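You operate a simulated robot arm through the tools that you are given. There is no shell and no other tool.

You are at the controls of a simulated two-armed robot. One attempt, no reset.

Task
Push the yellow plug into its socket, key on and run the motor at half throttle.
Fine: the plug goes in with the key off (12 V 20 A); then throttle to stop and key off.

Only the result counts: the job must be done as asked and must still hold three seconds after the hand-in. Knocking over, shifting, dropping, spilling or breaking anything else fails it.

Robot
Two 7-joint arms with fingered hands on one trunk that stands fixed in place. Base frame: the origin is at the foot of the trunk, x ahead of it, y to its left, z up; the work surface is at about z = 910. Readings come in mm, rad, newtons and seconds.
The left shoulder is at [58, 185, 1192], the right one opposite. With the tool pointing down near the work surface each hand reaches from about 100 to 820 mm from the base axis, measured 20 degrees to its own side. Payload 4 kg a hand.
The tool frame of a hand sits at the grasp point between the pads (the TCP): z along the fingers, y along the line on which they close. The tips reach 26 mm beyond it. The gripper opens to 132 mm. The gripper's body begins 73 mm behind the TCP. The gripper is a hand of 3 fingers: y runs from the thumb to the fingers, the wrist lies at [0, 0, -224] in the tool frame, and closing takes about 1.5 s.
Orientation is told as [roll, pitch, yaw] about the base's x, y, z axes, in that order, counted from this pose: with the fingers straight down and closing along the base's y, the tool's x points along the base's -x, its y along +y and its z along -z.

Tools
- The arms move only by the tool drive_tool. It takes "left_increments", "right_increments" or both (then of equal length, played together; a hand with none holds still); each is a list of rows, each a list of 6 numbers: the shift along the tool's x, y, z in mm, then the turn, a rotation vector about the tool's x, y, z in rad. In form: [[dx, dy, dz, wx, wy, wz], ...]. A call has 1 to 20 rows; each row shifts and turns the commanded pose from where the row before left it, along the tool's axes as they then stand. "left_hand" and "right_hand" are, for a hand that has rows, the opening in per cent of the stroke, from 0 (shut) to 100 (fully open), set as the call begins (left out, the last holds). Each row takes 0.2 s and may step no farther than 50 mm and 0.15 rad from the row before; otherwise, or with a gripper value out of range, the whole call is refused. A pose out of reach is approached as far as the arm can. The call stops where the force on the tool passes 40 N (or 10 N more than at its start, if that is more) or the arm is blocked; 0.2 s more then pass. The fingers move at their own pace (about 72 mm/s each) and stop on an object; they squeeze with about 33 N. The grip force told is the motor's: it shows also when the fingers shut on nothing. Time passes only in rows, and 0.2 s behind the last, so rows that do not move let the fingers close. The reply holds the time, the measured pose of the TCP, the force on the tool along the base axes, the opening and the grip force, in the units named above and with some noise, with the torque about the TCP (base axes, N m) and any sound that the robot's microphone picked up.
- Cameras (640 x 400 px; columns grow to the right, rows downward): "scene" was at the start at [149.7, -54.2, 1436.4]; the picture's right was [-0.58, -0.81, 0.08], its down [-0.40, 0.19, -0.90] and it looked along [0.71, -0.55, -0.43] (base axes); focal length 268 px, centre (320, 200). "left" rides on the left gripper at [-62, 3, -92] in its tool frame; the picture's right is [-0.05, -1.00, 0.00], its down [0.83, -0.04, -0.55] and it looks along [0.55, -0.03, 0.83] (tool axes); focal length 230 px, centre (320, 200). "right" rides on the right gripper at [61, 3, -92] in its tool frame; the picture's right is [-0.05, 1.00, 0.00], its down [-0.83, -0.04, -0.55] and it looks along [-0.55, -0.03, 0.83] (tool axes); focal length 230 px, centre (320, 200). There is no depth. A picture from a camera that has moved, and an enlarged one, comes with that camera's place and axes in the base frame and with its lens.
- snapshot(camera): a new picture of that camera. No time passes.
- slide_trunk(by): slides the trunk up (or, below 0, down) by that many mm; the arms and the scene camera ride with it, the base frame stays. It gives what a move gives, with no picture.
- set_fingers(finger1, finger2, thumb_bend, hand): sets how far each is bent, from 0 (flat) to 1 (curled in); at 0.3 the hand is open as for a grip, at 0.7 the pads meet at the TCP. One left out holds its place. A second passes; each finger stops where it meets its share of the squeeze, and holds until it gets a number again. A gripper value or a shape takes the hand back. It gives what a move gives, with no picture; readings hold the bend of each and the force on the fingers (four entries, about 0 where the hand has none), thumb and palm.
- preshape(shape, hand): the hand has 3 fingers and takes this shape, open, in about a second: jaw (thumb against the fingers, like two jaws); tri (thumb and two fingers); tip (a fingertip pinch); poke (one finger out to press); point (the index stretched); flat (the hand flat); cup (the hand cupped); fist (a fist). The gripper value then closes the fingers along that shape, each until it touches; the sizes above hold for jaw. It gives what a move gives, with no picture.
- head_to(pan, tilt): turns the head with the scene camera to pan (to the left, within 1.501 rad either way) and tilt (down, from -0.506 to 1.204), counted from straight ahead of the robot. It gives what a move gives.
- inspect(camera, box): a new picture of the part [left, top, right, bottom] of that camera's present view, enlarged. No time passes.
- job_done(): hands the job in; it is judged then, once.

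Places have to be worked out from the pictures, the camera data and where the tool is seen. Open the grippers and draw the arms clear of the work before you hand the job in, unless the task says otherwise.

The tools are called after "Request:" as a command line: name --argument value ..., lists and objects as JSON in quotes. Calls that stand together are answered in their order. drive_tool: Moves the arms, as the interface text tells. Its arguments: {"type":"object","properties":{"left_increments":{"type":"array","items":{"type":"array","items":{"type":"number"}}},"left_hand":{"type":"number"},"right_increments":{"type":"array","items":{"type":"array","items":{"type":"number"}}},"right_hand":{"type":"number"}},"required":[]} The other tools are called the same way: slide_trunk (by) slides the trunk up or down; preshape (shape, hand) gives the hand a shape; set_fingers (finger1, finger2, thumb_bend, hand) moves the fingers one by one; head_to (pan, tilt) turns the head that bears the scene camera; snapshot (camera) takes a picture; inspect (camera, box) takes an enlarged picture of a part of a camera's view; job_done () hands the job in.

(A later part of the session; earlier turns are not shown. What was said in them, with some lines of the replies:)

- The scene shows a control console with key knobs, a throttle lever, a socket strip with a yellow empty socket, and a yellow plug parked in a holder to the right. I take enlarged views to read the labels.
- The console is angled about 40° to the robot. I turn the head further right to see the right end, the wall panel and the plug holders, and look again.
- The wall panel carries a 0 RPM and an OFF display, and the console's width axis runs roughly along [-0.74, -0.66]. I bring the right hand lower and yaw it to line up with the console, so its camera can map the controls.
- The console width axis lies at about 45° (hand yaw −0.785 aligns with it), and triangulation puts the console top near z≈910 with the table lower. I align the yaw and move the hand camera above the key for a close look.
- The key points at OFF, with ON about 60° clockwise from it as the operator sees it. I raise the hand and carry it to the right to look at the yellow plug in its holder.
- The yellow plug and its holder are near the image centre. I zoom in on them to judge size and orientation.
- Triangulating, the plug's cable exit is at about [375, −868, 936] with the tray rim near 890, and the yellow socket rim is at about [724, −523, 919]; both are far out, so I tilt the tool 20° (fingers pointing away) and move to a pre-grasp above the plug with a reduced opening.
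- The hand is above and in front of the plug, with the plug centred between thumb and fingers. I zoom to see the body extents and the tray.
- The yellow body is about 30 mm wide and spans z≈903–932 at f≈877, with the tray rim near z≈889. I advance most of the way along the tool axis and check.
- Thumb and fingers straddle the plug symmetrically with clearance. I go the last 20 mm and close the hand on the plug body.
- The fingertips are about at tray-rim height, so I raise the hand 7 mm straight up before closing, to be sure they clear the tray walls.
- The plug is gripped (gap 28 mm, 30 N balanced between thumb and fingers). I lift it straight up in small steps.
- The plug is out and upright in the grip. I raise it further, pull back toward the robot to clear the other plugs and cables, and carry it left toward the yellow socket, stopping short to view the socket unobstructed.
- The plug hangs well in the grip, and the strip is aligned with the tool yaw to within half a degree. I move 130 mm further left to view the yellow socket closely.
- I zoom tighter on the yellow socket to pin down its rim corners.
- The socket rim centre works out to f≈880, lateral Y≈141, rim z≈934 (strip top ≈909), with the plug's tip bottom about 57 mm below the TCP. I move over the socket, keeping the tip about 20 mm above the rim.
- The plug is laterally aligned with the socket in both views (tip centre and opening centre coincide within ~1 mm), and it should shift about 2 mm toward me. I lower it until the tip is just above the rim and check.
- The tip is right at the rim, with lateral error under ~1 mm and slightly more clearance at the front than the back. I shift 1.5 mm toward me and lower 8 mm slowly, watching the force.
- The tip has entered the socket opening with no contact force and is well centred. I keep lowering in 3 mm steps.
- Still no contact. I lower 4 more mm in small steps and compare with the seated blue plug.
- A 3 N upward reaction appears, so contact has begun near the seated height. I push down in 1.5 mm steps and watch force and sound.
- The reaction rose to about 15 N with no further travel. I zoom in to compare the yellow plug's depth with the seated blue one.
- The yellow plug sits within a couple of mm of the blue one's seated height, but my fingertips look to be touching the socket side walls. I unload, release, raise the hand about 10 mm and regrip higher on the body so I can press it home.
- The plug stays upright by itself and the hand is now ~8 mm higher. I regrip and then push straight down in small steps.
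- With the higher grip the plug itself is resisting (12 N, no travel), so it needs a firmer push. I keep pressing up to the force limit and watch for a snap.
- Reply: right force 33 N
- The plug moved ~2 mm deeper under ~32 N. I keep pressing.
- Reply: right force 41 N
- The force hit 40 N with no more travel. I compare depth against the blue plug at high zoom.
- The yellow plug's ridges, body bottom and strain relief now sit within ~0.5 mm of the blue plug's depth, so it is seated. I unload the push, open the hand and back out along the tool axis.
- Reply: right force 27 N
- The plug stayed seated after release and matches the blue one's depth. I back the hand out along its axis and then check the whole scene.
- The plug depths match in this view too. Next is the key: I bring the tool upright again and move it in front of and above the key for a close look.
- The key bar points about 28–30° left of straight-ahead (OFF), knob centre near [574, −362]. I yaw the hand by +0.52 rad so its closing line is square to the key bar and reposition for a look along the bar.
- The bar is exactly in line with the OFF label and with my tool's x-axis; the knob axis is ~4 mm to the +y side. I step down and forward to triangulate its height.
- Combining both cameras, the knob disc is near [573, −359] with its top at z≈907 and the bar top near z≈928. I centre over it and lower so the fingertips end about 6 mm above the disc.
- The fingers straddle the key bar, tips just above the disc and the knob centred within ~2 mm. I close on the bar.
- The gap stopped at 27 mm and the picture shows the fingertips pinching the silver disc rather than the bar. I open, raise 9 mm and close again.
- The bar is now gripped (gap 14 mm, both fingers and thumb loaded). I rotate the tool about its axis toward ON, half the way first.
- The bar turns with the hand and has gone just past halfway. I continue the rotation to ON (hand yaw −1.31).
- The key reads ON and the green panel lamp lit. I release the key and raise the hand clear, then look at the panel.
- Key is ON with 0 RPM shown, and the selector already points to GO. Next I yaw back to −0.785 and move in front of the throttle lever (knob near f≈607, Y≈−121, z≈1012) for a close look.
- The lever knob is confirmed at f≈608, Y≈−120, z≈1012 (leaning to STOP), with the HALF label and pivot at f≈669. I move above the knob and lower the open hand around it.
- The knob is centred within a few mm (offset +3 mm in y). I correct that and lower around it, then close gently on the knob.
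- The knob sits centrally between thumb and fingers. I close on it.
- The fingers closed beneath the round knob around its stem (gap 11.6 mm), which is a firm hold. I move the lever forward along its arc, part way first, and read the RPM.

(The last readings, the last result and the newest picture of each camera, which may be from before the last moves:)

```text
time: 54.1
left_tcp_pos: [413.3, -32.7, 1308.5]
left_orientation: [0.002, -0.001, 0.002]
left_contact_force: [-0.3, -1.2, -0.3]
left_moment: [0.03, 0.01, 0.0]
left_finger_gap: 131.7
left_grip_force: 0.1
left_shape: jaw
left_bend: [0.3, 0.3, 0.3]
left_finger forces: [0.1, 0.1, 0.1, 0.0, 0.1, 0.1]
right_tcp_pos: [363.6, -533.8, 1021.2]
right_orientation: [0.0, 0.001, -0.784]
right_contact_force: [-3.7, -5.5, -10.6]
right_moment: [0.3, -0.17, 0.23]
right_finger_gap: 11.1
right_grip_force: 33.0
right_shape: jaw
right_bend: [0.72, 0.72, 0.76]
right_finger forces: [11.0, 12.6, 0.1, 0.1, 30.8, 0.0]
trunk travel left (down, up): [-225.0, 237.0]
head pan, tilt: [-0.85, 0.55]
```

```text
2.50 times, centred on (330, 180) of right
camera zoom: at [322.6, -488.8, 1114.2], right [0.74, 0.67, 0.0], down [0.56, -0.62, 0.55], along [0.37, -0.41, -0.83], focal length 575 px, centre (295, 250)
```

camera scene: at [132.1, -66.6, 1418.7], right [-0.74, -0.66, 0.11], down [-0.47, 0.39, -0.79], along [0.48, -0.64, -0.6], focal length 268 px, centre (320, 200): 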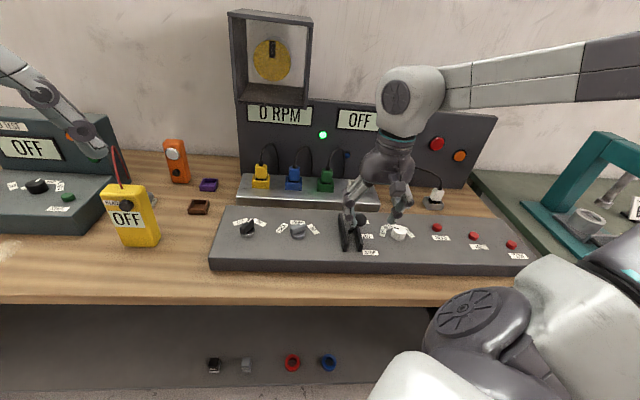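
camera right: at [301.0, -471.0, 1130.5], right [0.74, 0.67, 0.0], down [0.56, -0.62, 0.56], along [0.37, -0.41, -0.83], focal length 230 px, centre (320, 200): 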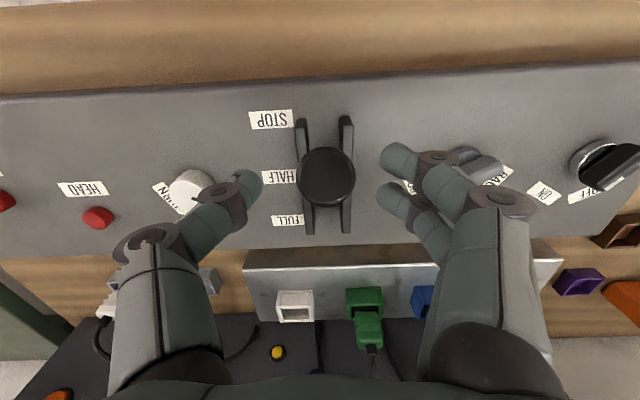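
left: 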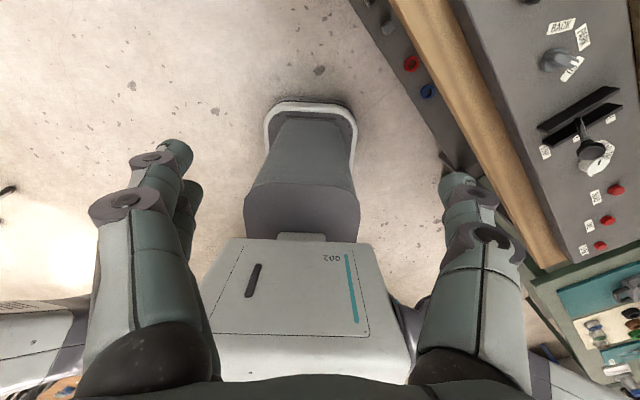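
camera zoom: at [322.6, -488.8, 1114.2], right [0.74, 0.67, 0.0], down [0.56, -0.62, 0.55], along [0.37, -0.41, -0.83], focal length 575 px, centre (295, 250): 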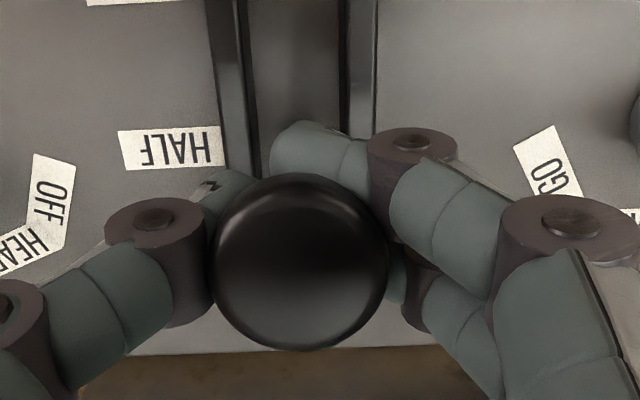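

The motor responds: 100 RPM, so the plug connection works. I continue moving the lever toward vertical (HALF).

Request:
drive_tool --right_increments '[[-6, 0, -1.5, 0, 0, 0], [-6, 0, -1.2, 0, 0, 0], [-6, 0, -0.9, 0, 0, 0], [-6, 0, -0.5, 0, 0, 0], [0, 0, 0, 0, 0, 0], [0, 0, 0, 0, 0, 0]]'

Request:
inspect --camera "scene" --box '[230, 90, 430, 260]'

Request:
inspect --camera "scene" --box '[310, 180, 410, 260]'

Request:
inspect --camera "right" --box '[220, 60, 440, 260]'

```text
time: 55.5
left_tcp_pos: [412.2, -31.7, 1307.6]
left_orientation: [0.004, 0.002, 0.002]
left_contact_force: [0.5, 0.3, -1.2]
left_moment: [0.01, 0.0, 0.0]
left_finger_gap: 131.8
left_grip_force: 0.1
left_shape: jaw
left_bend: [0.3, 0.3, 0.3]
left_finger forces: [0.0, 0.0, 0.0, 0.0, 0.1, 0.1]
right_tcp_pos: [379.4, -549.4, 1024.3]
right_orientation: [0.0, 0.001, -0.786]
right_contact_force: [-5.2, -4.9, -10.8]
right_moment: [0.3, -0.14, 0.08]
right_finger_gap: 9.7
right_grip_force: 32.6
right_shape: jaw
right_bend: [0.73, 0.72, 0.76]
right_finger forces: [8.9, 11.5, 0.0, 0.1, 30.6, 0.0]
trunk travel left (down, up): [-225.0, 237.0]
head pan, tilt: [-0.85, 0.55]
```

```text
2.35 times, centred on (330, 175) of scene
camera zoom: at [130.3, -69.2, 1418.8], right [-0.74, -0.66, 0.11], down [-0.46, 0.39, -0.79], along [0.48, -0.64, -0.6], focal length 632 px, centre (296, 259)
```

zoom: 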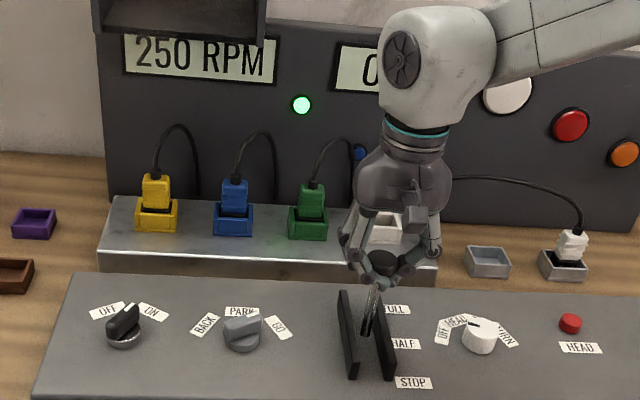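

```text
5.00 times, centred on (360, 220) of scene
camera zoom: at [130.3, -69.2, 1418.8], right [-0.74, -0.66, 0.11], down [-0.46, 0.39, -0.79], along [0.48, -0.64, -0.6], focal length 1343 px, centre (120, 100)
```

zoom: 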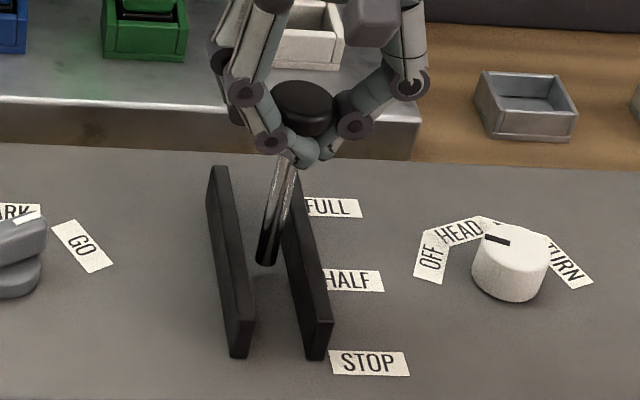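

```text
2.00 times, centred on (330, 160) of right
camera zoom: at [338.3, -505.2, 1116.7], right [0.74, 0.67, 0.0], down [0.56, -0.62, 0.55], along [0.37, -0.41, -0.83], focal length 460 px, centre (300, 280)
```

zoom: 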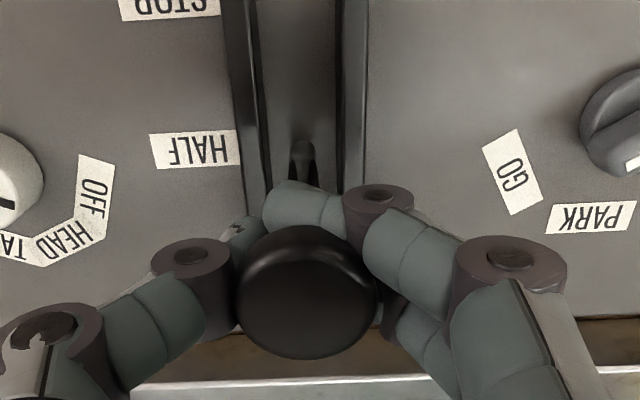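

250 RPM now and the stick looks vertical at the HALF mark. I hold for a second to see whether the speed is steady.

Request:
drive_tool --right_increments '[[0, 0, 0, 0, 0, 0], [0, 0, 0, 0, 0, 0], [0, 0, 0, 0, 0, 0], [0, 0, 0, 0, 0, 0], [0, 0, 0, 0, 0, 0]]'

Request:
inspect --camera "scene" --box '[230, 0, 430, 140]'

Request:
inspect --camera "scene" --box '[310, 180, 410, 260]'

```text
time: 56.8
left_tcp_pos: [412.5, -33.2, 1309.7]
left_orientation: [0.002, -0.001, 0.001]
left_contact_force: [0.1, 0.3, 0.0]
left_moment: [0.0, -0.01, 0.02]
left_finger_gap: 131.8
left_grip_force: 0.1
left_shape: jaw
left_bend: [0.3, 0.3, 0.3]
left_finger forces: [0.0, 0.0, 0.0, 0.0, 0.0, 0.1]
right_tcp_pos: [379.3, -551.7, 1024.7]
right_orientation: [0.0, 0.003, -0.788]
right_contact_force: [-6.6, -4.9, -11.4]
right_moment: [0.28, -0.13, 0.11]
right_finger_gap: 9.8
right_grip_force: 32.5
right_shape: jaw
right_bend: [0.73, 0.72, 0.76]
right_finger forces: [8.8, 11.5, 0.0, 0.1, 30.8, 0.0]
trunk travel left (down, up): [-225.0, 237.0]
head pan, tilt: [-0.85, 0.55]
```

```text
2.86 times, centred on (330, 70) of scene
camera zoom: at [130.3, -69.3, 1418.8], right [-0.74, -0.66, 0.11], down [-0.46, 0.39, -0.79], along [0.48, -0.64, -0.6], focal length 767 px, centre (291, 571)
```

zoom: 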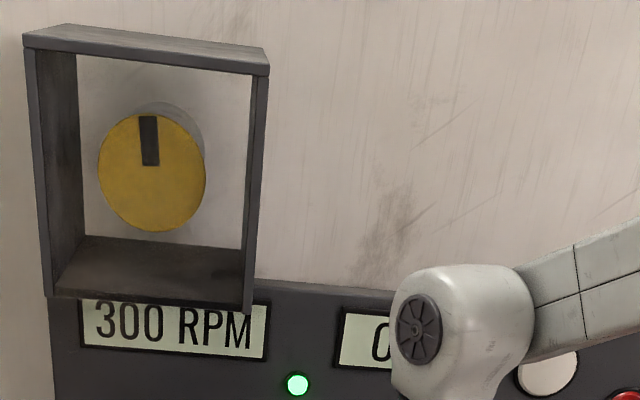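

```text
5.00 times, centred on (360, 220) of scene
camera zoom: at [130.3, -69.3, 1418.8], right [-0.74, -0.66, 0.11], down [-0.46, 0.39, -0.79], along [0.48, -0.64, -0.6], focal length 1343 px, centre (120, 100)
```

zoom: 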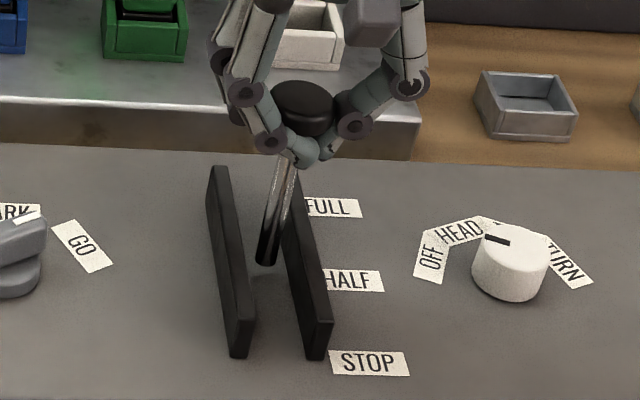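

The speed rose to 300 RPM, so it may still be ramping; I hold two more seconds and read again.

Request:
drive_tool --right_increments '[[0, 0, 0, 0, 0, 0], [0, 0, 0, 0, 0, 0], [0, 0, 0, 0, 0, 0], [0, 0, 0, 0, 0, 0], [0, 0, 0, 0, 0, 0], [0, 0, 0, 0, 0, 0], [0, 0, 0, 0, 0, 0], [0, 0, 0, 0, 0, 0], [0, 0, 0, 0, 0, 0], [0, 0, 0, 0, 0, 0]]'

Request:
inspect --camera "scene" --box '[230, 0, 430, 140]'

```text
time: 59.0
left_tcp_pos: [413.1, -33.9, 1308.1]
left_orientation: [0.001, 0.0, 0.0]
left_contact_force: [0.1, -0.4, 0.2]
left_moment: [-0.01, -0.05, 0.02]
left_finger_gap: 131.8
left_grip_force: 0.1
left_shape: jaw
left_bend: [0.3, 0.3, 0.3]
left_finger forces: [0.1, 0.1, 0.1, 0.0, 0.0, 0.0]
right_tcp_pos: [379.7, -550.7, 1025.3]
right_orientation: [-0.001, 0.001, -0.786]
right_contact_force: [-6.9, -5.8, -11.5]
right_moment: [0.22, -0.14, 0.09]
right_finger_gap: 9.5
right_grip_force: 32.7
right_shape: jaw
right_bend: [0.73, 0.72, 0.76]
right_finger forces: [8.9, 11.5, 0.0, 0.0, 30.8, 0.0]
trunk travel left (down, up): [-225.0, 237.0]
head pan, tilt: [-0.85, 0.55]
```

```text
2.86 times, centred on (330, 70) of scene
camera zoom: at [130.3, -69.3, 1418.8], right [-0.74, -0.66, 0.11], down [-0.46, 0.39, -0.79], along [0.48, -0.64, -0.6], focal length 767 px, centre (291, 571)
```

zoom: 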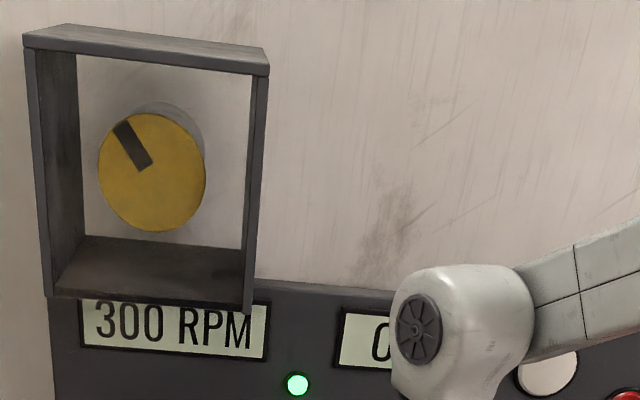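

The motor is steady at 300 RPM. I check the lever angle more closely to be sure it's truly at the HALF position.

Request:
inspect --camera "scene" --box '[340, 205, 385, 255]'

Request:
inspect --camera "right" --box '[260, 60, 380, 150]'

Request:
inspect --camera "scene" --box '[230, 160, 400, 270]'

```text
8.00 times, centred on (362, 230) of scene
camera zoom: at [130.3, -69.3, 1418.8], right [-0.74, -0.66, 0.11], down [-0.46, 0.39, -0.79], along [0.48, -0.64, -0.6], focal length 2148 px, centre (-20, -40)
```

zoom: 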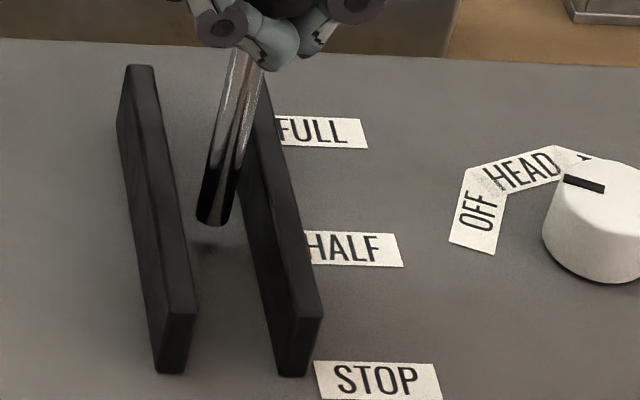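

```text
4.44 times, centred on (320, 105) of right
camera zoom: at [338.2, -505.2, 1116.7], right [0.74, 0.67, 0.0], down [0.56, -0.62, 0.55], along [0.37, -0.41, -0.83], focal length 1022 px, centre (320, 622)
```

zoom: 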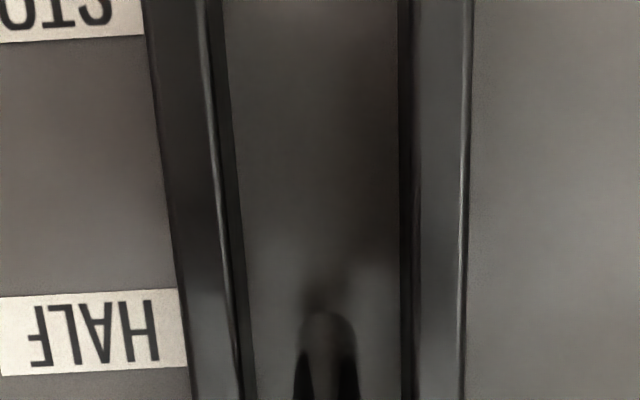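

```text
3.64 times, centred on (315, 215) of scene
camera zoom: at [130.3, -69.3, 1418.8], right [-0.74, -0.66, 0.11], down [-0.46, 0.39, -0.79], along [0.48, -0.64, -0.6], focal length 976 px, centre (338, 146)
```

zoom: 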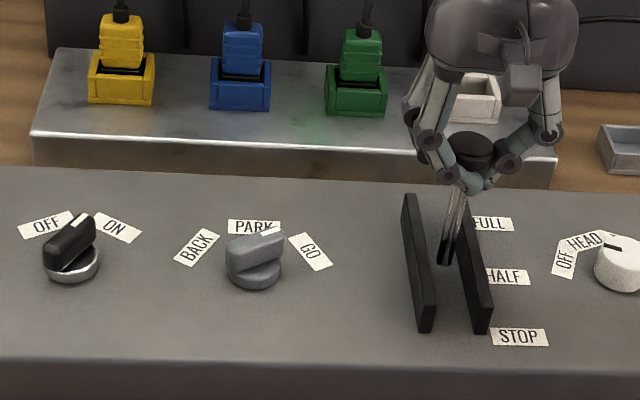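

Pivot sits near f≈660 and the knob is now at f≈660 too, so the lever is vertical at HALF and the speed is steady at 300 RPM. I let it run a few seconds more at half throttle and confirm.

Request:
drive_tool --right_increments '[[0, 0, 0, 0, 0, 0], [0, 0, 0, 0, 0, 0], [0, 0, 0, 0, 0, 0], [0, 0, 0, 0, 0, 0], [0, 0, 0, 0, 0, 0], [0, 0, 0, 0, 0, 0], [0, 0, 0, 0, 0, 0], [0, 0, 0, 0, 0, 0], [0, 0, 0, 0, 0, 0], [0, 0, 0, 0, 0, 0], [0, 0, 0, 0, 0, 0], [0, 0, 0, 0, 0, 0], [0, 0, 0, 0, 0, 0], [0, 0, 0, 0, 0, 0], [0, 0, 0, 0, 0, 0]]'

Request:
inspect --camera "scene" --box '[230, 0, 430, 140]'

```text
time: 62.1
left_tcp_pos: [412.7, -33.0, 1309.0]
left_orientation: [0.002, 0.001, 0.001]
left_contact_force: [-0.1, -0.1, -1.0]
left_moment: [0.01, 0.0, -0.01]
left_finger_gap: 132.0
left_grip_force: 0.2
left_shape: jaw
left_bend: [0.3, 0.3, 0.3]
left_finger forces: [0.0, 0.0, 0.0, 0.1, 0.1, 0.1]
right_tcp_pos: [379.6, -550.8, 1023.8]
right_orientation: [0.0, 0.003, -0.788]
right_contact_force: [-5.8, -5.5, -11.6]
right_moment: [0.27, -0.13, 0.04]
right_finger_gap: 9.6
right_grip_force: 32.8
right_shape: jaw
right_bend: [0.73, 0.72, 0.76]
right_finger forces: [8.8, 11.5, 0.0, 0.0, 30.8, 0.1]
trunk travel left (down, up): [-225.0, 237.0]
head pan, tilt: [-0.85, 0.55]
```

```text
2.86 times, centred on (330, 70) of scene
camera zoom: at [130.3, -69.3, 1418.8], right [-0.74, -0.66, 0.11], down [-0.46, 0.39, -0.79], along [0.48, -0.64, -0.6], focal length 767 px, centre (291, 571)
```

zoom: 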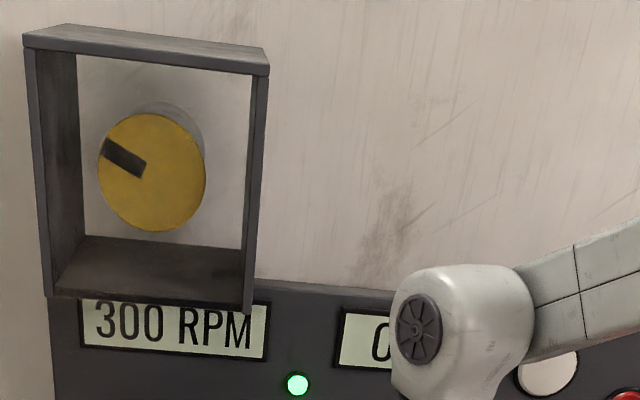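

The motor has run steadily at half throttle (300 RPM) for several seconds. Now I bring the lever back along its arc to STOP.

Request:
drive_tool --right_increments '[[6, 0, 0.5, 0, 0, 0], [6, 0, 0.9, 0, 0, 0], [6, 0, 1.2, 0, 0, 0], [6, 0, 1.5, 0, 0, 0], [6, 0, 1.8, 0, 0, 0], [6, 0, 2, 0, 0, 0], [6, 0, 2.4, 0, 0, 0], [6, 0, 2.7, 0, 0, 0], [0, 0, 0, 0, 0, 0], [0, 0, 0, 0, 0, 0]]'

Request:
inspect --camera "scene" --box '[230, 90, 430, 260]'

Request:
inspect --camera "right" --box '[220, 100, 440, 260]'

```text
time: 64.3
left_tcp_pos: [414.4, -35.5, 1308.3]
left_orientation: [0.003, 0.0, 0.001]
left_contact_force: [0.2, -0.9, -0.8]
left_moment: [-0.01, -0.02, 0.02]
left_finger_gap: 131.8
left_grip_force: 0.1
left_shape: jaw
left_bend: [0.3, 0.3, 0.3]
left_finger forces: [0.1, 0.1, 0.0, 0.0, 0.0, 0.0]
right_tcp_pos: [348.7, -518.3, 1011.0]
right_orientation: [0.0, 0.003, -0.787]
right_contact_force: [2.3, -23.1, -17.9]
right_moment: [-0.3, -0.81, 0.09]
right_finger_gap: 10.4
right_grip_force: 32.8
right_shape: jaw
right_bend: [0.71, 0.74, 0.77]
right_finger forces: [20.0, 23.6, 0.1, 0.1, 35.1, 0.0]
trunk travel left (down, up): [-225.0, 237.0]
head pan, tilt: [-0.85, 0.55]
```

```text
2.35 times, centred on (330, 175) of scene
camera zoom: at [131.9, -72.6, 1418.4], right [-0.74, -0.66, 0.11], down [-0.47, 0.4, -0.79], along [0.48, -0.64, -0.6], focal length 632 px, centre (296, 259)
```

zoom: 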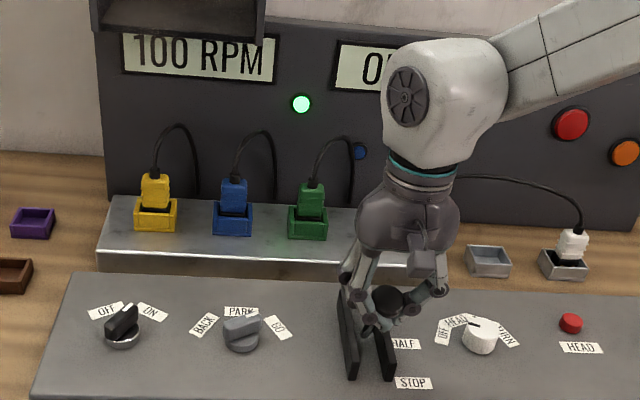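

```text
2.50 times, centred on (330, 180) of right
camera zoom: at [307.4, -472.5, 1103.7], right [0.74, 0.67, 0.0], down [0.56, -0.62, 0.55], along [0.37, -0.41, -0.83], focal length 575 px, centre (295, 250)
```

zoom: 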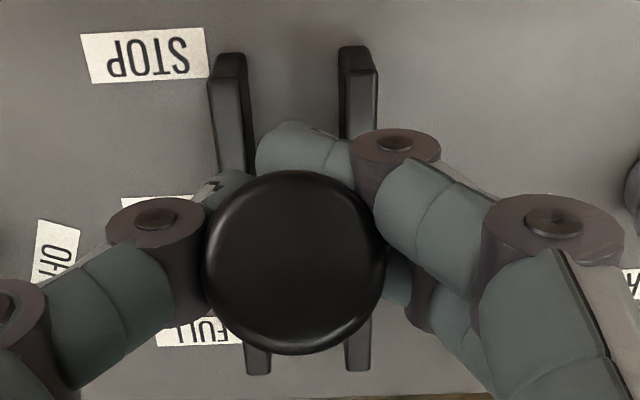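

RPM is falling (100). I wait a moment to see if it reaches 0 at this lever position.

Request:
drive_tool --right_increments '[[0, 0, 0, 0, 0, 0], [0, 0, 0, 0, 0, 0], [0, 0, 0, 0, 0, 0], [0, 0, 0, 0, 0, 0], [0, 0, 0, 0, 0, 0], [0, 0, 0, 0, 0, 0], [0, 0, 0, 0, 0, 0], [0, 0, 0, 0, 0, 0]]'

Request:
inspect --camera "scene" --box '[230, 90, 430, 260]'

Request:
inspect --camera "scene" --box '[310, 180, 410, 260]'

```text
time: 66.2
left_tcp_pos: [414.7, -36.1, 1308.8]
left_orientation: [0.004, 0.0, 0.003]
left_contact_force: [0.2, -0.2, 0.1]
left_moment: [0.01, 0.01, 0.03]
left_finger_gap: 131.9
left_grip_force: 0.0
left_shape: jaw
left_bend: [0.3, 0.3, 0.3]
left_finger forces: [0.0, 0.0, 0.0, 0.0, 0.0, 0.0]
right_tcp_pos: [349.9, -518.4, 1011.5]
right_orientation: [0.0, 0.002, -0.784]
right_contact_force: [1.7, -23.3, -18.0]
right_moment: [-0.3, -0.78, 0.1]
right_finger_gap: 10.5
right_grip_force: 32.9
right_shape: jaw
right_bend: [0.71, 0.74, 0.77]
right_finger forces: [19.6, 22.9, 0.1, 0.0, 35.5, 0.0]
trunk travel left (down, up): [-225.0, 237.0]
head pan, tilt: [-0.85, 0.55]
```

```text
2.35 times, centred on (330, 175) of scene
camera zoom: at [131.9, -72.7, 1418.4], right [-0.74, -0.66, 0.11], down [-0.47, 0.4, -0.79], along [0.48, -0.64, -0.6], focal length 632 px, centre (296, 259)
```

zoom: 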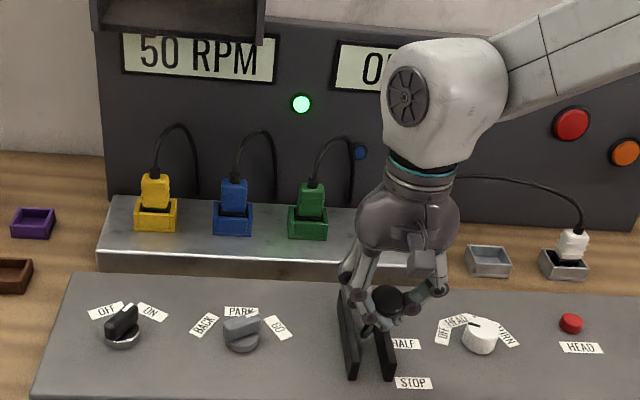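

```text
5.00 times, centred on (360, 220) of scene
camera zoom: at [131.9, -72.7, 1418.4], right [-0.74, -0.66, 0.11], down [-0.47, 0.4, -0.79], along [0.48, -0.64, -0.6], focal length 1343 px, centre (120, 100)
```

zoom: 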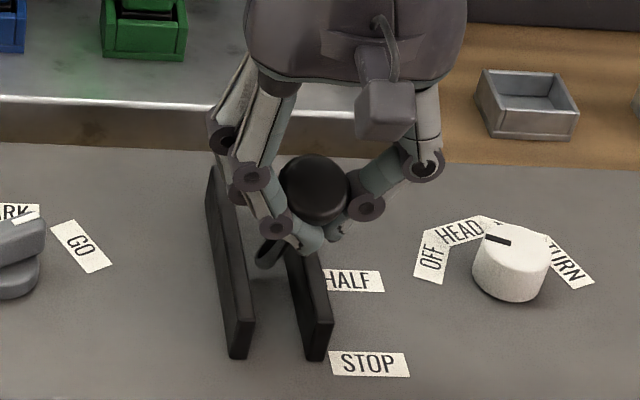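

It reads 50 RPM, so the lever is a few mm short of STOP. I pull it further back.

Request:
drive_tool --right_increments '[[3, 0, 1.5, 0, 0, 0], [3, 0, 1.5, 0, 0, 0], [0, 0, 0, 0, 0, 0]]'

Request:
inspect --camera "scene" --box '[310, 180, 410, 260]'

Request:
inspect --camera "scene" --box '[230, 90, 430, 260]'

```text
time: 67.0
left_tcp_pos: [413.8, -35.1, 1307.4]
left_orientation: [0.004, 0.002, 0.002]
left_contact_force: [-0.3, 0.2, 0.6]
left_moment: [0.0, -0.01, -0.03]
left_finger_gap: 132.0
left_grip_force: 0.1
left_shape: jaw
left_bend: [0.3, 0.3, 0.3]
left_finger forces: [0.0, 0.0, 0.1, 0.0, 0.0, 0.0]
right_tcp_pos: [345.3, -515.3, 1007.4]
right_orientation: [0.002, 0.002, -0.785]
right_contact_force: [4.6, -21.1, -17.9]
right_moment: [-0.11, -0.47, 0.35]
right_finger_gap: 10.0
right_grip_force: 32.9
right_shape: jaw
right_bend: [0.71, 0.73, 0.77]
right_finger forces: [14.8, 15.8, 0.0, 0.0, 33.3, 0.0]
trunk travel left (down, up): [-225.0, 237.0]
head pan, tilt: [-0.85, 0.55]
```

```text
5.00 times, centred on (360, 220) of scene
camera zoom: at [132.6, -72.5, 1418.3], right [-0.74, -0.66, 0.11], down [-0.47, 0.4, -0.79], along [0.48, -0.64, -0.6], focal length 1343 px, centre (120, 100)
```

zoom: 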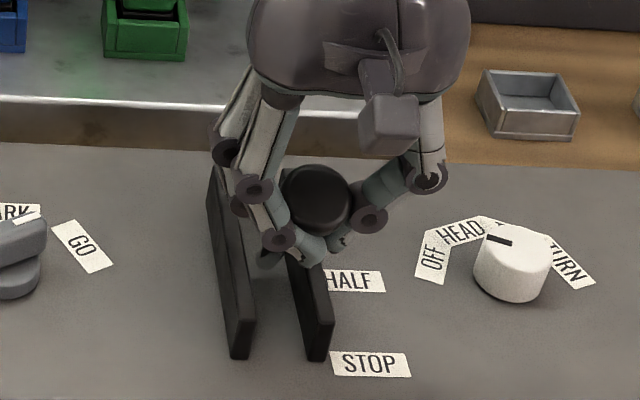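

```text
2.35 times, centred on (330, 175) of scene
camera zoom: at [132.6, -72.5, 1418.3], right [-0.74, -0.66, 0.11], down [-0.47, 0.4, -0.79], along [0.48, -0.64, -0.6], focal length 632 px, centre (296, 259)
```

zoom: 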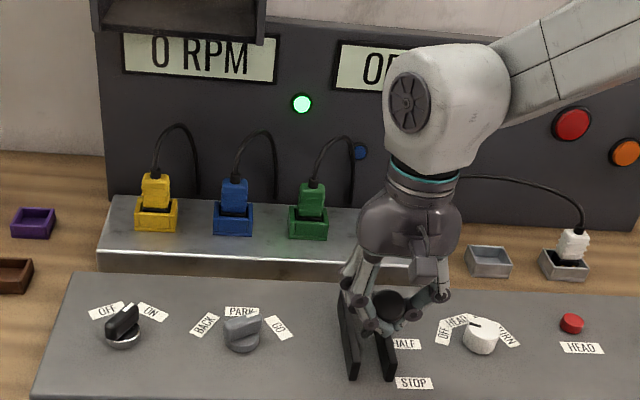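

0 RPM now and the knob is back at its original STOP position. I pull 3 mm more to seat it against its stop, then release.

Request:
drive_tool --right_increments '[[3, 0, 1, 0, 0, 0], [0, 0, 0, 0, 0, 0]]'

Request:
inspect --camera "scene" --box '[310, 180, 410, 260]'

```text
time: 67.5
left_tcp_pos: [416.3, -36.1, 1307.6]
left_orientation: [0.004, 0.002, 0.003]
left_contact_force: [0.3, 1.0, -0.6]
left_moment: [-0.02, 0.05, 0.01]
left_finger_gap: 131.9
left_grip_force: 0.1
left_shape: jaw
left_bend: [0.3, 0.3, 0.3]
left_finger forces: [0.1, 0.0, 0.0, 0.0, 0.0, 0.0]
right_tcp_pos: [344.0, -513.9, 1008.0]
right_orientation: [0.002, 0.002, -0.787]
right_contact_force: [11.8, -27.3, -11.2]
right_moment: [0.01, -0.47, 0.45]
right_finger_gap: 10.3
right_grip_force: 33.5
right_shape: jaw
right_bend: [0.72, 0.73, 0.77]
right_finger forces: [9.7, 15.4, 0.1, 0.0, 34.6, 0.0]
trunk travel left (down, up): [-225.0, 237.0]
head pan, tilt: [-0.85, 0.55]
```

```text
5.00 times, centred on (360, 220) of scene
camera zoom: at [133.2, -73.0, 1418.3], right [-0.74, -0.66, 0.11], down [-0.47, 0.4, -0.79], along [0.48, -0.64, -0.6], focal length 1343 px, centre (120, 100)
```

zoom: 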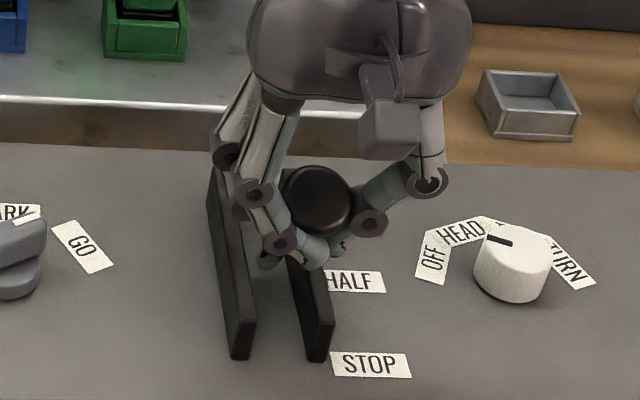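

The lever is firmly against its STOP limit. I open the hand and rise clear.

Request:
drive_tool --right_hand 55 --right_increments '[[0, 0, 0, 0, 0, 0], [0, 0, 0, 0, 0, 0], [0, 0, 0, 0, 0, 0], [0, 0, 0, 0, 0, 0], [0, 0, 0, 0, 0, 0]]'

Request:
inspect --camera "right" --box '[220, 100, 440, 260]'

Request:
inspect --camera "scene" --box '[310, 180, 410, 260]'

```text
time: 68.8
left_tcp_pos: [412.9, -31.1, 1308.3]
left_orientation: [0.0, -0.001, 0.004]
left_contact_force: [-0.8, 0.1, -0.2]
left_moment: [0.0, 0.02, 0.01]
left_finger_gap: 131.7
left_grip_force: 0.1
left_shape: jaw
left_bend: [0.3, 0.3, 0.3]
left_finger forces: [0.0, 0.0, 0.0, 0.0, 0.1, 0.1]
right_tcp_pos: [342.3, -507.5, 1010.3]
right_orientation: [0.0, 0.002, -0.786]
right_contact_force: [-0.1, 0.2, -0.3]
right_moment: [0.01, 0.01, 0.02]
right_finger_gap: 71.9
right_grip_force: 0.1
right_shape: jaw
right_bend: [0.72, 0.72, 0.7]
right_finger forces: [0.1, 0.0, 0.0, 0.0, 0.0, 0.0]
trunk travel left (down, up): [-225.0, 237.0]
head pan, tilt: [-0.85, 0.55]
```

```text
2.50 times, centred on (330, 180) of right
camera zoom: at [300.2, -462.9, 1102.0], right [0.74, 0.67, 0.0], down [0.56, -0.62, 0.55], along [0.37, -0.41, -0.83], focal length 575 px, centre (295, 250)
```

zoom: 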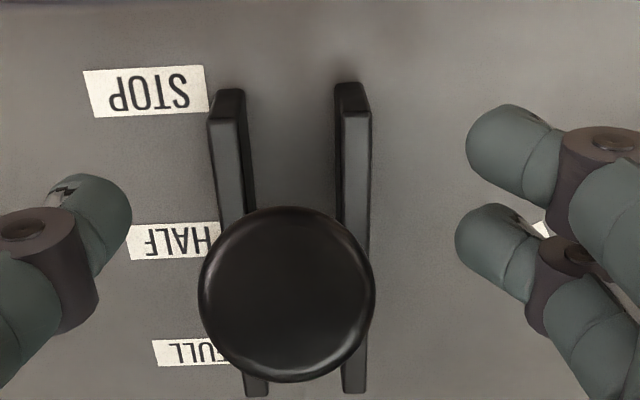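

```text
5.00 times, centred on (360, 220) of scene
camera zoom: at [130.9, -67.6, 1418.8], right [-0.74, -0.66, 0.11], down [-0.46, 0.39, -0.79], along [0.48, -0.64, -0.6], focal length 1343 px, centre (120, 100)
```

zoom: 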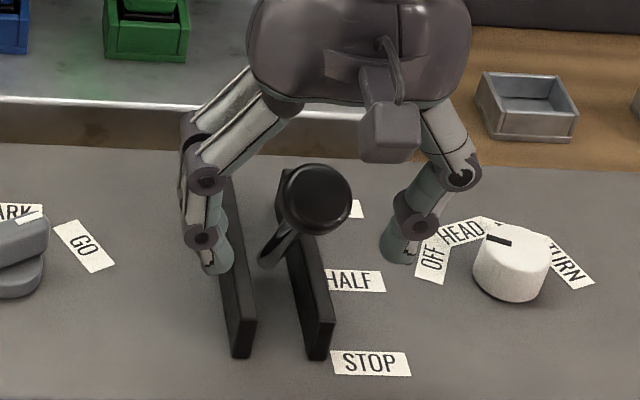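

The lever rests at its original STOP position. I rise, carry the hand back over the key, and yaw it to match the ON bar direction (−1.31).

Request:
drive_tool --right_hand 48 --right_increments '[[0, 0, -30, 0, 0, 0], [0, 0, -30, 0, 0, 0], [0, 0, -30, 0, 0, 0], [-8.2, 38.1, 0, 0, 0, 0], [-8.2, 38.1, 0, 0, 0, 0], [-8.2, 38.1, 0, 0, 0, 0], [-8.2, 38.1, 0, 0, 0, 0], [-8.2, 38.1, 0, 0, 0, 0], [-8.2, 38.1, 0, 0, 0, 0], [-8.2, 38.1, 0, 0, 0, 0], [0, 0, 0, 0, 0, 0.131], [0, 0, 0, 0, 0, 0.131], [0, 0, 0, 0, 0, 0.131], [0, 0, 0, 0, 0, 0.131], [0, 0, 35, 0, 0, 0], [0, 0, 35, 0, 0, 0], [0, 0, 30, 0, 0, 0], [0, 0, 0, 0, 0, 0]]'

Request:
inspect --camera "right" --box '[220, 80, 420, 230]'

Request:
snapshot --camera "scene"

```text
time: 72.5
left_tcp_pos: [412.3, -30.8, 1308.4]
left_orientation: [0.0, 0.0, 0.002]
left_contact_force: [0.1, -0.6, 0.1]
left_moment: [0.0, 0.01, -0.03]
left_finger_gap: 131.9
left_grip_force: 0.2
left_shape: jaw
left_bend: [0.3, 0.3, 0.3]
left_finger forces: [0.0, 0.0, 0.0, 0.0, 0.0, 0.0]
right_tcp_pos: [568.8, -361.8, 998.5]
right_orientation: [0.0, 0.0, -1.31]
right_contact_force: [0.5, 0.4, -0.7]
right_moment: [-0.02, -0.02, 0.0]
right_finger_gap: 63.6
right_grip_force: 0.0
right_shape: jaw
right_bend: [0.73, 0.73, 0.7]
right_finger forces: [0.0, 0.0, 0.0, 0.0, 0.0, 0.0]
trunk travel left (down, up): [-225.0, 237.0]
head pan, tilt: [-0.85, 0.55]
```

```text
2.67 times, centred on (320, 155) of right
camera zoom: at [556.6, -301.7, 1090.6], right [0.98, 0.21, 0.0], down [0.17, -0.81, 0.56], along [0.11, -0.54, -0.83], focal length 614 px, centre (320, 320)
```

zoom: 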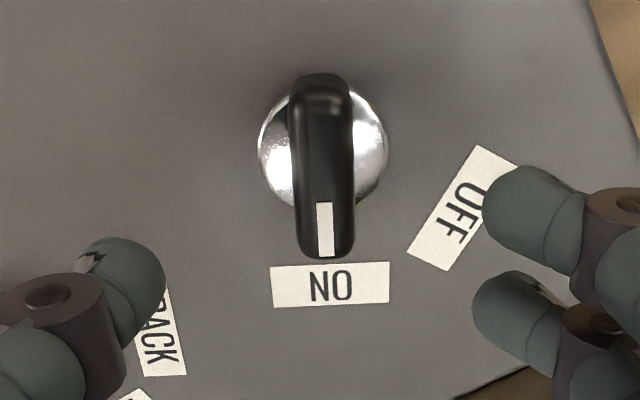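

```text
taken
camera scene: at [130.5, -67.0, 1418.9], right [-0.74, -0.66, 0.11], down [-0.46, 0.39, -0.79], along [0.48, -0.64, -0.6], focal length 268 px, centre (320, 200)
```

scene: 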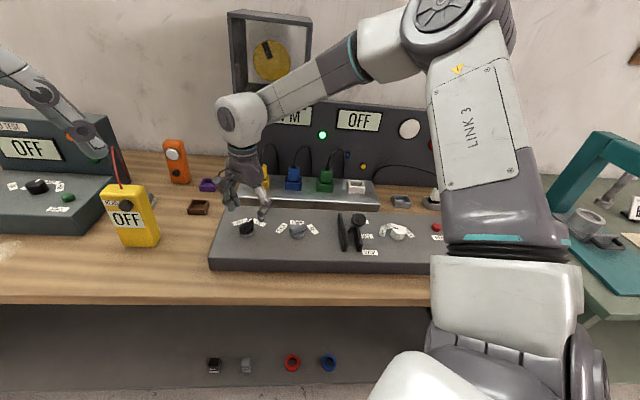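

The key is centred below the hand (about 2 mm off). I correct and descend to the same grip height (z≈949), then close on the bar.

Request:
drive_tool --right_increments '[[1.5, 1, 12, 0, 0, 0], [0, 0, 12, 0, 0, 0], [0, 0, 12, 0, 0, 0], [0, 0, 13, 0, 0, 0], [0, 0, 0, 0, 0, 0]]'

Request:
drive_tool --right_hand 2 --right_increments '[[0, 0, 0, 0, 0, 0], [0, 0, 0, 0, 0, 0], [0, 0, 0, 0, 0, 0], [0, 0, 0, 0, 0, 0], [0, 0, 0, 0, 0, 0], [0, 0, 0, 0, 0, 0]]'

Request:
inspect --camera "right" --box '[220, 80, 420, 230]'

```text
time: 73.8
left_tcp_pos: [412.9, -31.0, 1307.5]
left_orientation: [-0.001, -0.001, 0.002]
left_contact_force: [0.4, 0.3, -0.1]
left_moment: [-0.01, -0.03, 0.0]
left_finger_gap: 131.9
left_grip_force: 0.0
left_shape: jaw
left_bend: [0.3, 0.3, 0.3]
left_finger forces: [0.1, 0.0, 0.0, 0.0, 0.0, 0.1]
right_tcp_pos: [569.9, -360.4, 951.5]
right_orientation: [0.001, 0.0, -1.311]
right_contact_force: [0.1, 0.4, -0.5]
right_moment: [-0.01, 0.01, -0.02]
right_finger_gap: 63.8
right_grip_force: 0.0
right_shape: jaw
right_bend: [0.73, 0.73, 0.7]
right_finger forces: [0.1, 0.0, 0.1, 0.1, 0.0, 0.0]
trunk travel left (down, up): [-225.0, 237.0]
head pan, tilt: [-0.85, 0.55]
```

```text
time: 75.2
left_tcp_pos: [412.8, -29.9, 1307.8]
left_orientation: [-0.001, -0.001, 0.002]
left_contact_force: [0.2, -0.2, 0.0]
left_moment: [-0.02, 0.04, 0.02]
left_finger_gap: 131.7
left_grip_force: 0.1
left_shape: jaw
left_bend: [0.3, 0.3, 0.3]
left_finger forces: [0.1, 0.1, 0.1, 0.0, 0.0, 0.0]
right_tcp_pos: [570.9, -359.6, 950.5]
right_orientation: [-0.001, -0.001, -1.311]
right_contact_force: [-0.4, 1.3, -3.3]
right_moment: [0.02, 0.0, 0.0]
right_finger_gap: 10.7
right_grip_force: 33.0
right_shape: jaw
right_bend: [0.72, 0.72, 0.7]
right_finger forces: [14.7, 14.7, 0.0, 0.0, 29.4, 0.1]
trunk travel left (down, up): [-225.0, 237.0]
head pan, tilt: [-0.85, 0.55]
```

```text
2.67 times, centred on (320, 155) of right
camera zoom: at [557.5, -299.8, 1043.3], right [0.98, 0.21, 0.0], down [0.17, -0.81, 0.55], along [0.11, -0.54, -0.83], focal length 614 px, centre (320, 320)
```

zoom: 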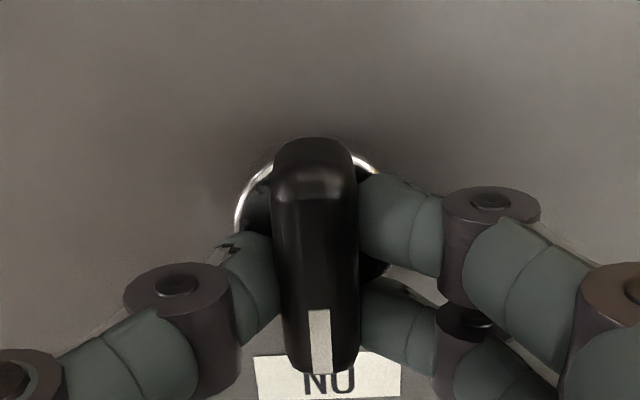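

The bar is gripped squarely. I rotate it back counter-clockwise 60° to OFF.

Request:
drive_tool --right_increments '[[0, 0, 0, 0, 0, -0.106], [0, 0, 0, 0, 0, -0.106], [0, 0, 0, 0, 0, -0.106], [0, 0, 0, 0, 0, -0.106], [0, 0, 0, 0, 0, -0.106], [0, 0, 0, 0, 0, -0.106], [0, 0, 0, 0, 0, -0.106], [0, 0, 0, 0, 0, -0.106], [0, 0, 0, 0, 0, -0.106], [0, 0, 0, 0, 0, -0.106], [0, 0, 0, 0, 0, 0]]'

Request:
inspect --camera "right" --box '[220, 80, 420, 230]'

Request:
inspect --camera "scene" --box '[205, 90, 445, 250]'

```text
time: 77.5
left_tcp_pos: [414.5, -28.6, 1307.7]
left_orientation: [-0.003, 0.0, 0.002]
left_contact_force: [0.9, -0.2, 0.2]
left_moment: [-0.03, 0.0, -0.02]
left_finger_gap: 131.8
left_grip_force: 0.0
left_shape: jaw
left_bend: [0.3, 0.3, 0.3]
left_finger forces: [0.0, 0.1, 0.0, 0.0, 0.0, 0.0]
right_tcp_pos: [571.4, -357.7, 950.3]
right_orientation: [0.0, 0.001, -0.25]
right_contact_force: [5.3, 6.7, 2.9]
right_moment: [0.17, -0.11, -0.1]
right_finger_gap: 10.7
right_grip_force: 33.2
right_shape: jaw
right_bend: [0.72, 0.72, 0.7]
right_finger forces: [18.4, 17.9, 0.1, 0.0, 28.8, 0.0]
trunk travel left (down, up): [-225.0, 237.0]
head pan, tilt: [-0.85, 0.55]
```

```text
2.67 times, centred on (320, 155) of right
camera zoom: at [512.9, -340.1, 1043.1], right [0.3, 0.95, 0.0], down [0.79, -0.25, 0.56], along [0.53, -0.17, -0.83], focal length 614 px, centre (320, 320)
```

zoom: 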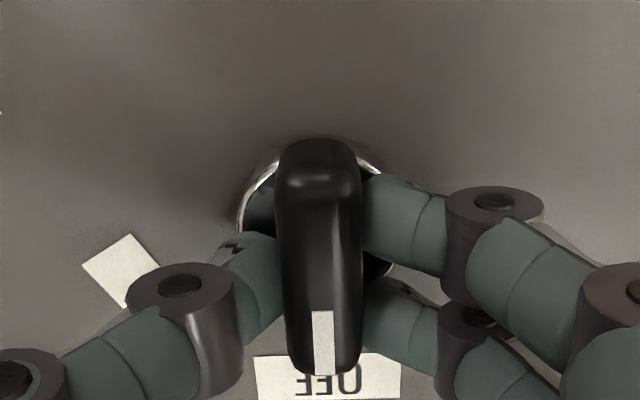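

```text
2.50 times, centred on (325, 170) of scene
camera zoom: at [131.3, -65.9, 1418.9], right [-0.74, -0.66, 0.11], down [-0.46, 0.39, -0.79], along [0.48, -0.64, -0.6], focal length 671 px, centre (308, 275)
```

zoom: 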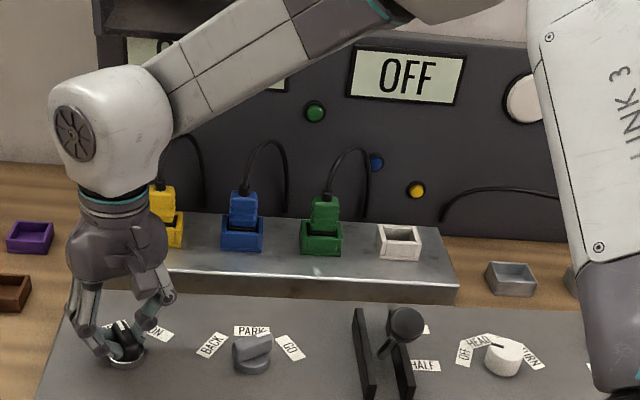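

The bar is back over OFF and the green lamp went dark. I release the key and draw the right arm clear.

Request:
drive_tool --right_hand 50 --right_increments '[[0, 0, 0, 0, 0, 0], [0, 0, 0, 0, 0, 0], [0, 0, 0, 0, 0, 0], [0, 0, 0, 0, 0, 0], [0, 0, -20, 0, 0, 0], [0, 0, -40, 0, 0, 0], [0, 0, -45, 0, 0, 0], [0, 0, -45, 0, 0, 0], [30, -20, -30, 0, 0, 0], [30, -20, -30, 0, 0, 0], [30, -20, -30, 0, 0, 0], [30, -20, -30, 0, 0, 0]]'

Request:
snapshot --camera "scene"

Request:
snapshot --camera "right"

Request:
inspect --camera "scene" --box '[205, 90, 445, 250]'

```text
time: 80.2
left_tcp_pos: [411.3, -29.6, 1309.3]
left_orientation: [-0.001, -0.006, 0.003]
left_contact_force: [-0.9, -0.2, -0.5]
left_moment: [-0.02, -0.01, -0.02]
left_finger_gap: 131.8
left_grip_force: 0.0
left_shape: jaw
left_bend: [0.3, 0.3, 0.3]
left_finger forces: [0.0, 0.0, 0.0, 0.0, 0.0, 0.1]
right_tcp_pos: [431.7, -408.2, 1222.2]
right_orientation: [0.001, 0.0, -0.251]
right_contact_force: [0.4, 0.2, -0.2]
right_moment: [-0.01, 0.0, 0.01]
right_finger_gap: 65.4
right_grip_force: 0.0
right_shape: jaw
right_bend: [0.73, 0.73, 0.7]
right_finger forces: [0.0, 0.1, 0.1, 0.1, 0.0, 0.0]
trunk travel left (down, up): [-225.0, 237.0]
head pan, tilt: [-0.85, 0.55]
```

```text
taken
camera scene: at [127.9, -67.5, 1419.2], right [-0.74, -0.66, 0.11], down [-0.46, 0.39, -0.79], along [0.48, -0.64, -0.6], focal length 268 px, centre (320, 200)
```

scene: 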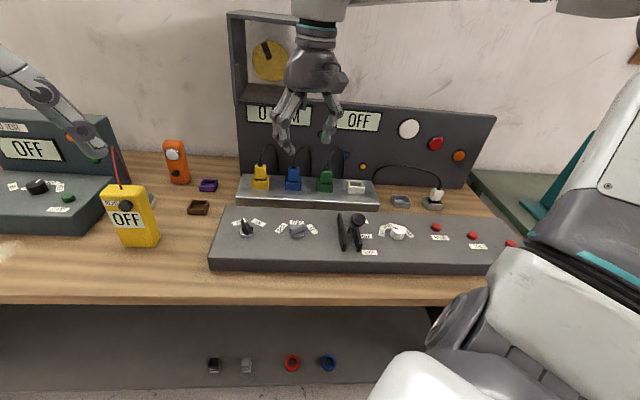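

```text
taken
camera right: at [372.5, -390.0, 1314.9], right [0.3, 0.95, 0.0], down [0.79, -0.25, 0.56], along [0.53, -0.17, -0.83], focal length 230 px, centre (320, 200)
```

right: 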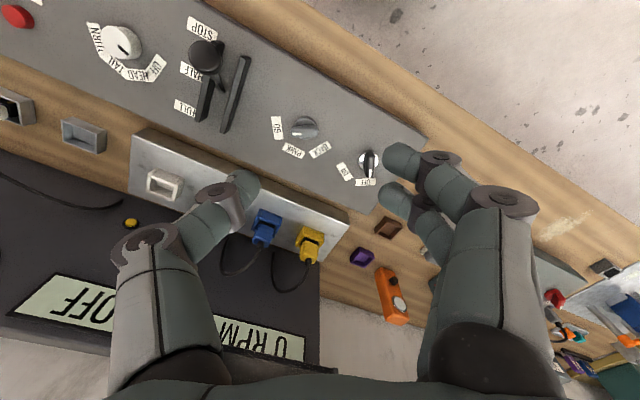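

```text
2.50 times, centred on (325, 170) of scene
camera zoom: at [127.9, -67.5, 1419.2], right [-0.74, -0.66, 0.11], down [-0.46, 0.39, -0.79], along [0.48, -0.64, -0.6], focal length 671 px, centre (308, 275)
```

zoom: 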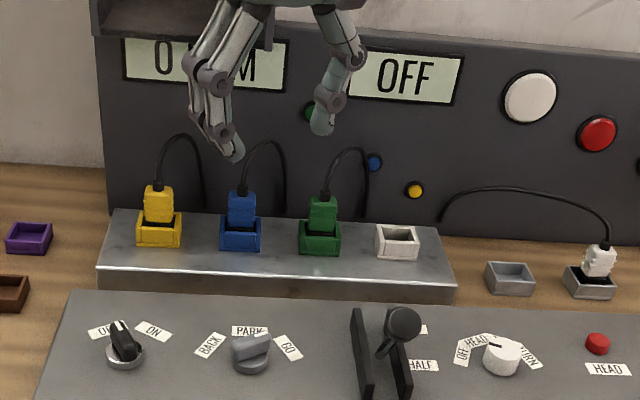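

Plug in, 0 RPM, lamp off. I fully open the hand, return it near its starting pose, and take final close-ups of key, throttle and plug.

Request:
drive_tool --right_hand 100 --right_increments '[[10, -25, -10, 0, 0, -0.083], [10, -25, -10, 0, 0, -0.083], [10, -25, -10, 0, 0, -0.083], [0, -25, 0, 0, 0, 0], [0, 0, 0, 0, 0, 0], [0, 0, 0, 0, 0, 0]]'

Request:
inspect --camera "scene" --box '[215, 160, 395, 265]'

Request:
inspect --camera "scene" --box '[225, 95, 415, 200]'

Request:
snapshot --camera "scene"

```text
time: 81.5
left_tcp_pos: [413.0, -30.1, 1308.3]
left_orientation: [-0.001, 0.0, 0.002]
left_contact_force: [0.2, -1.0, 0.2]
left_moment: [-0.04, 0.02, -0.01]
left_finger_gap: 132.1
left_grip_force: 0.0
left_shape: jaw
left_bend: [0.3, 0.3, 0.3]
left_finger forces: [0.0, 0.0, 0.0, 0.1, 0.0, 0.0]
right_tcp_pos: [392.1, -501.2, 1250.1]
right_orientation: [0.0, 0.0, -0.002]
right_contact_force: [-0.7, -0.6, -0.2]
right_moment: [0.0, 0.01, 0.02]
right_finger_gap: 132.1
right_grip_force: 0.1
right_shape: jaw
right_bend: [0.3, 0.3, 0.3]
right_finger forces: [0.0, 0.0, 0.0, 0.1, 0.1, 0.0]
trunk travel left (down, up): [-225.0, 237.0]
head pan, tilt: [-0.85, 0.55]
```

```text
3.56 times, centred on (305, 212) of scene
camera zoom: at [130.7, -67.2, 1418.9], right [-0.74, -0.66, 0.11], down [-0.46, 0.39, -0.79], along [0.48, -0.64, -0.6], focal length 955 px, centre (373, 156)
```

zoom: 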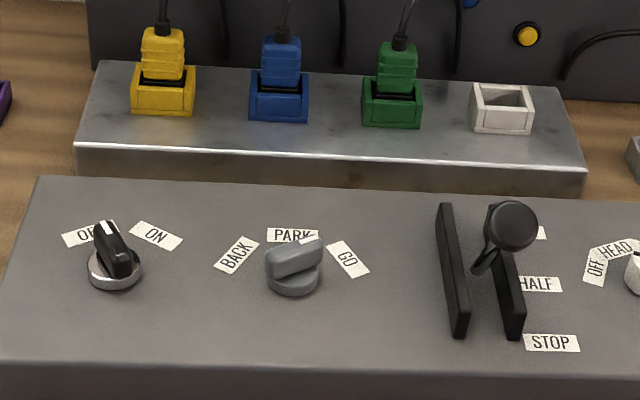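

```text
3.37 times, centred on (320, 148) of scene
camera zoom: at [130.7, -67.2, 1418.9], right [-0.74, -0.66, 0.11], down [-0.46, 0.39, -0.79], along [0.48, -0.64, -0.6], focal length 904 px, centre (320, 377)
```

zoom: 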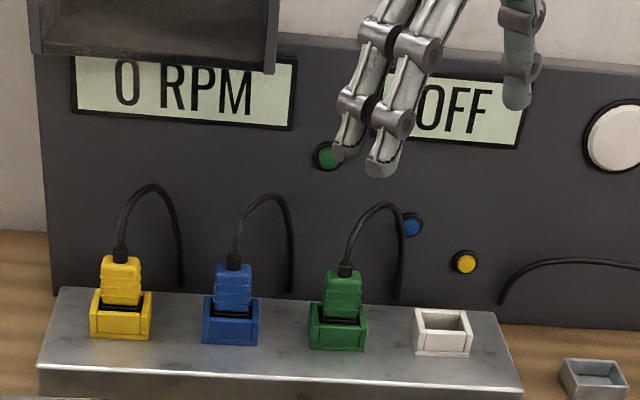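

```text
taken
camera scene: at [130.7, -67.2, 1418.9], right [-0.74, -0.66, 0.11], down [-0.46, 0.39, -0.79], along [0.48, -0.64, -0.6], focal length 268 px, centre (320, 200)
```

scene: 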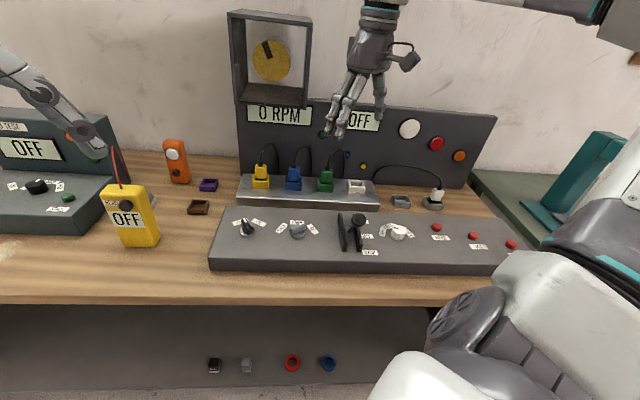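

The final views show the yellow plug seated level with the others, the key at OFF, the throttle at STOP and 0 RPM with the lamp dark. Both hands are open and clear, so I hand the job in.

Request:
job_done

```text
The job is handed in.
```

The job is done and handed in. The yellow plug is in its socket, the motor ran at half throttle, and it is now shut down with the throttle at stop and the key off.

- **Plug:** I pushed it in with the key off. It sits level with the blue and green plugs next to it, and the motor responded once the key was on.
- **Half throttle:** With the lever upright at the HALF mark, the motor held 300 RPM for about five seconds. I never went to full throttle, so I can't confirm 300 is exactly half of the top speed. I judged half from the lever angle and the label.
- **Shutdown:** The lever is back against its stop and the key is at OFF. The display shows 0 RPM and the green lamp is out.

I took your note to mean the throttle should be stopped and the key turned off after the run, so the motor is not running now. Nothing else on the bench looks moved, and both hands are open and clear of the work.
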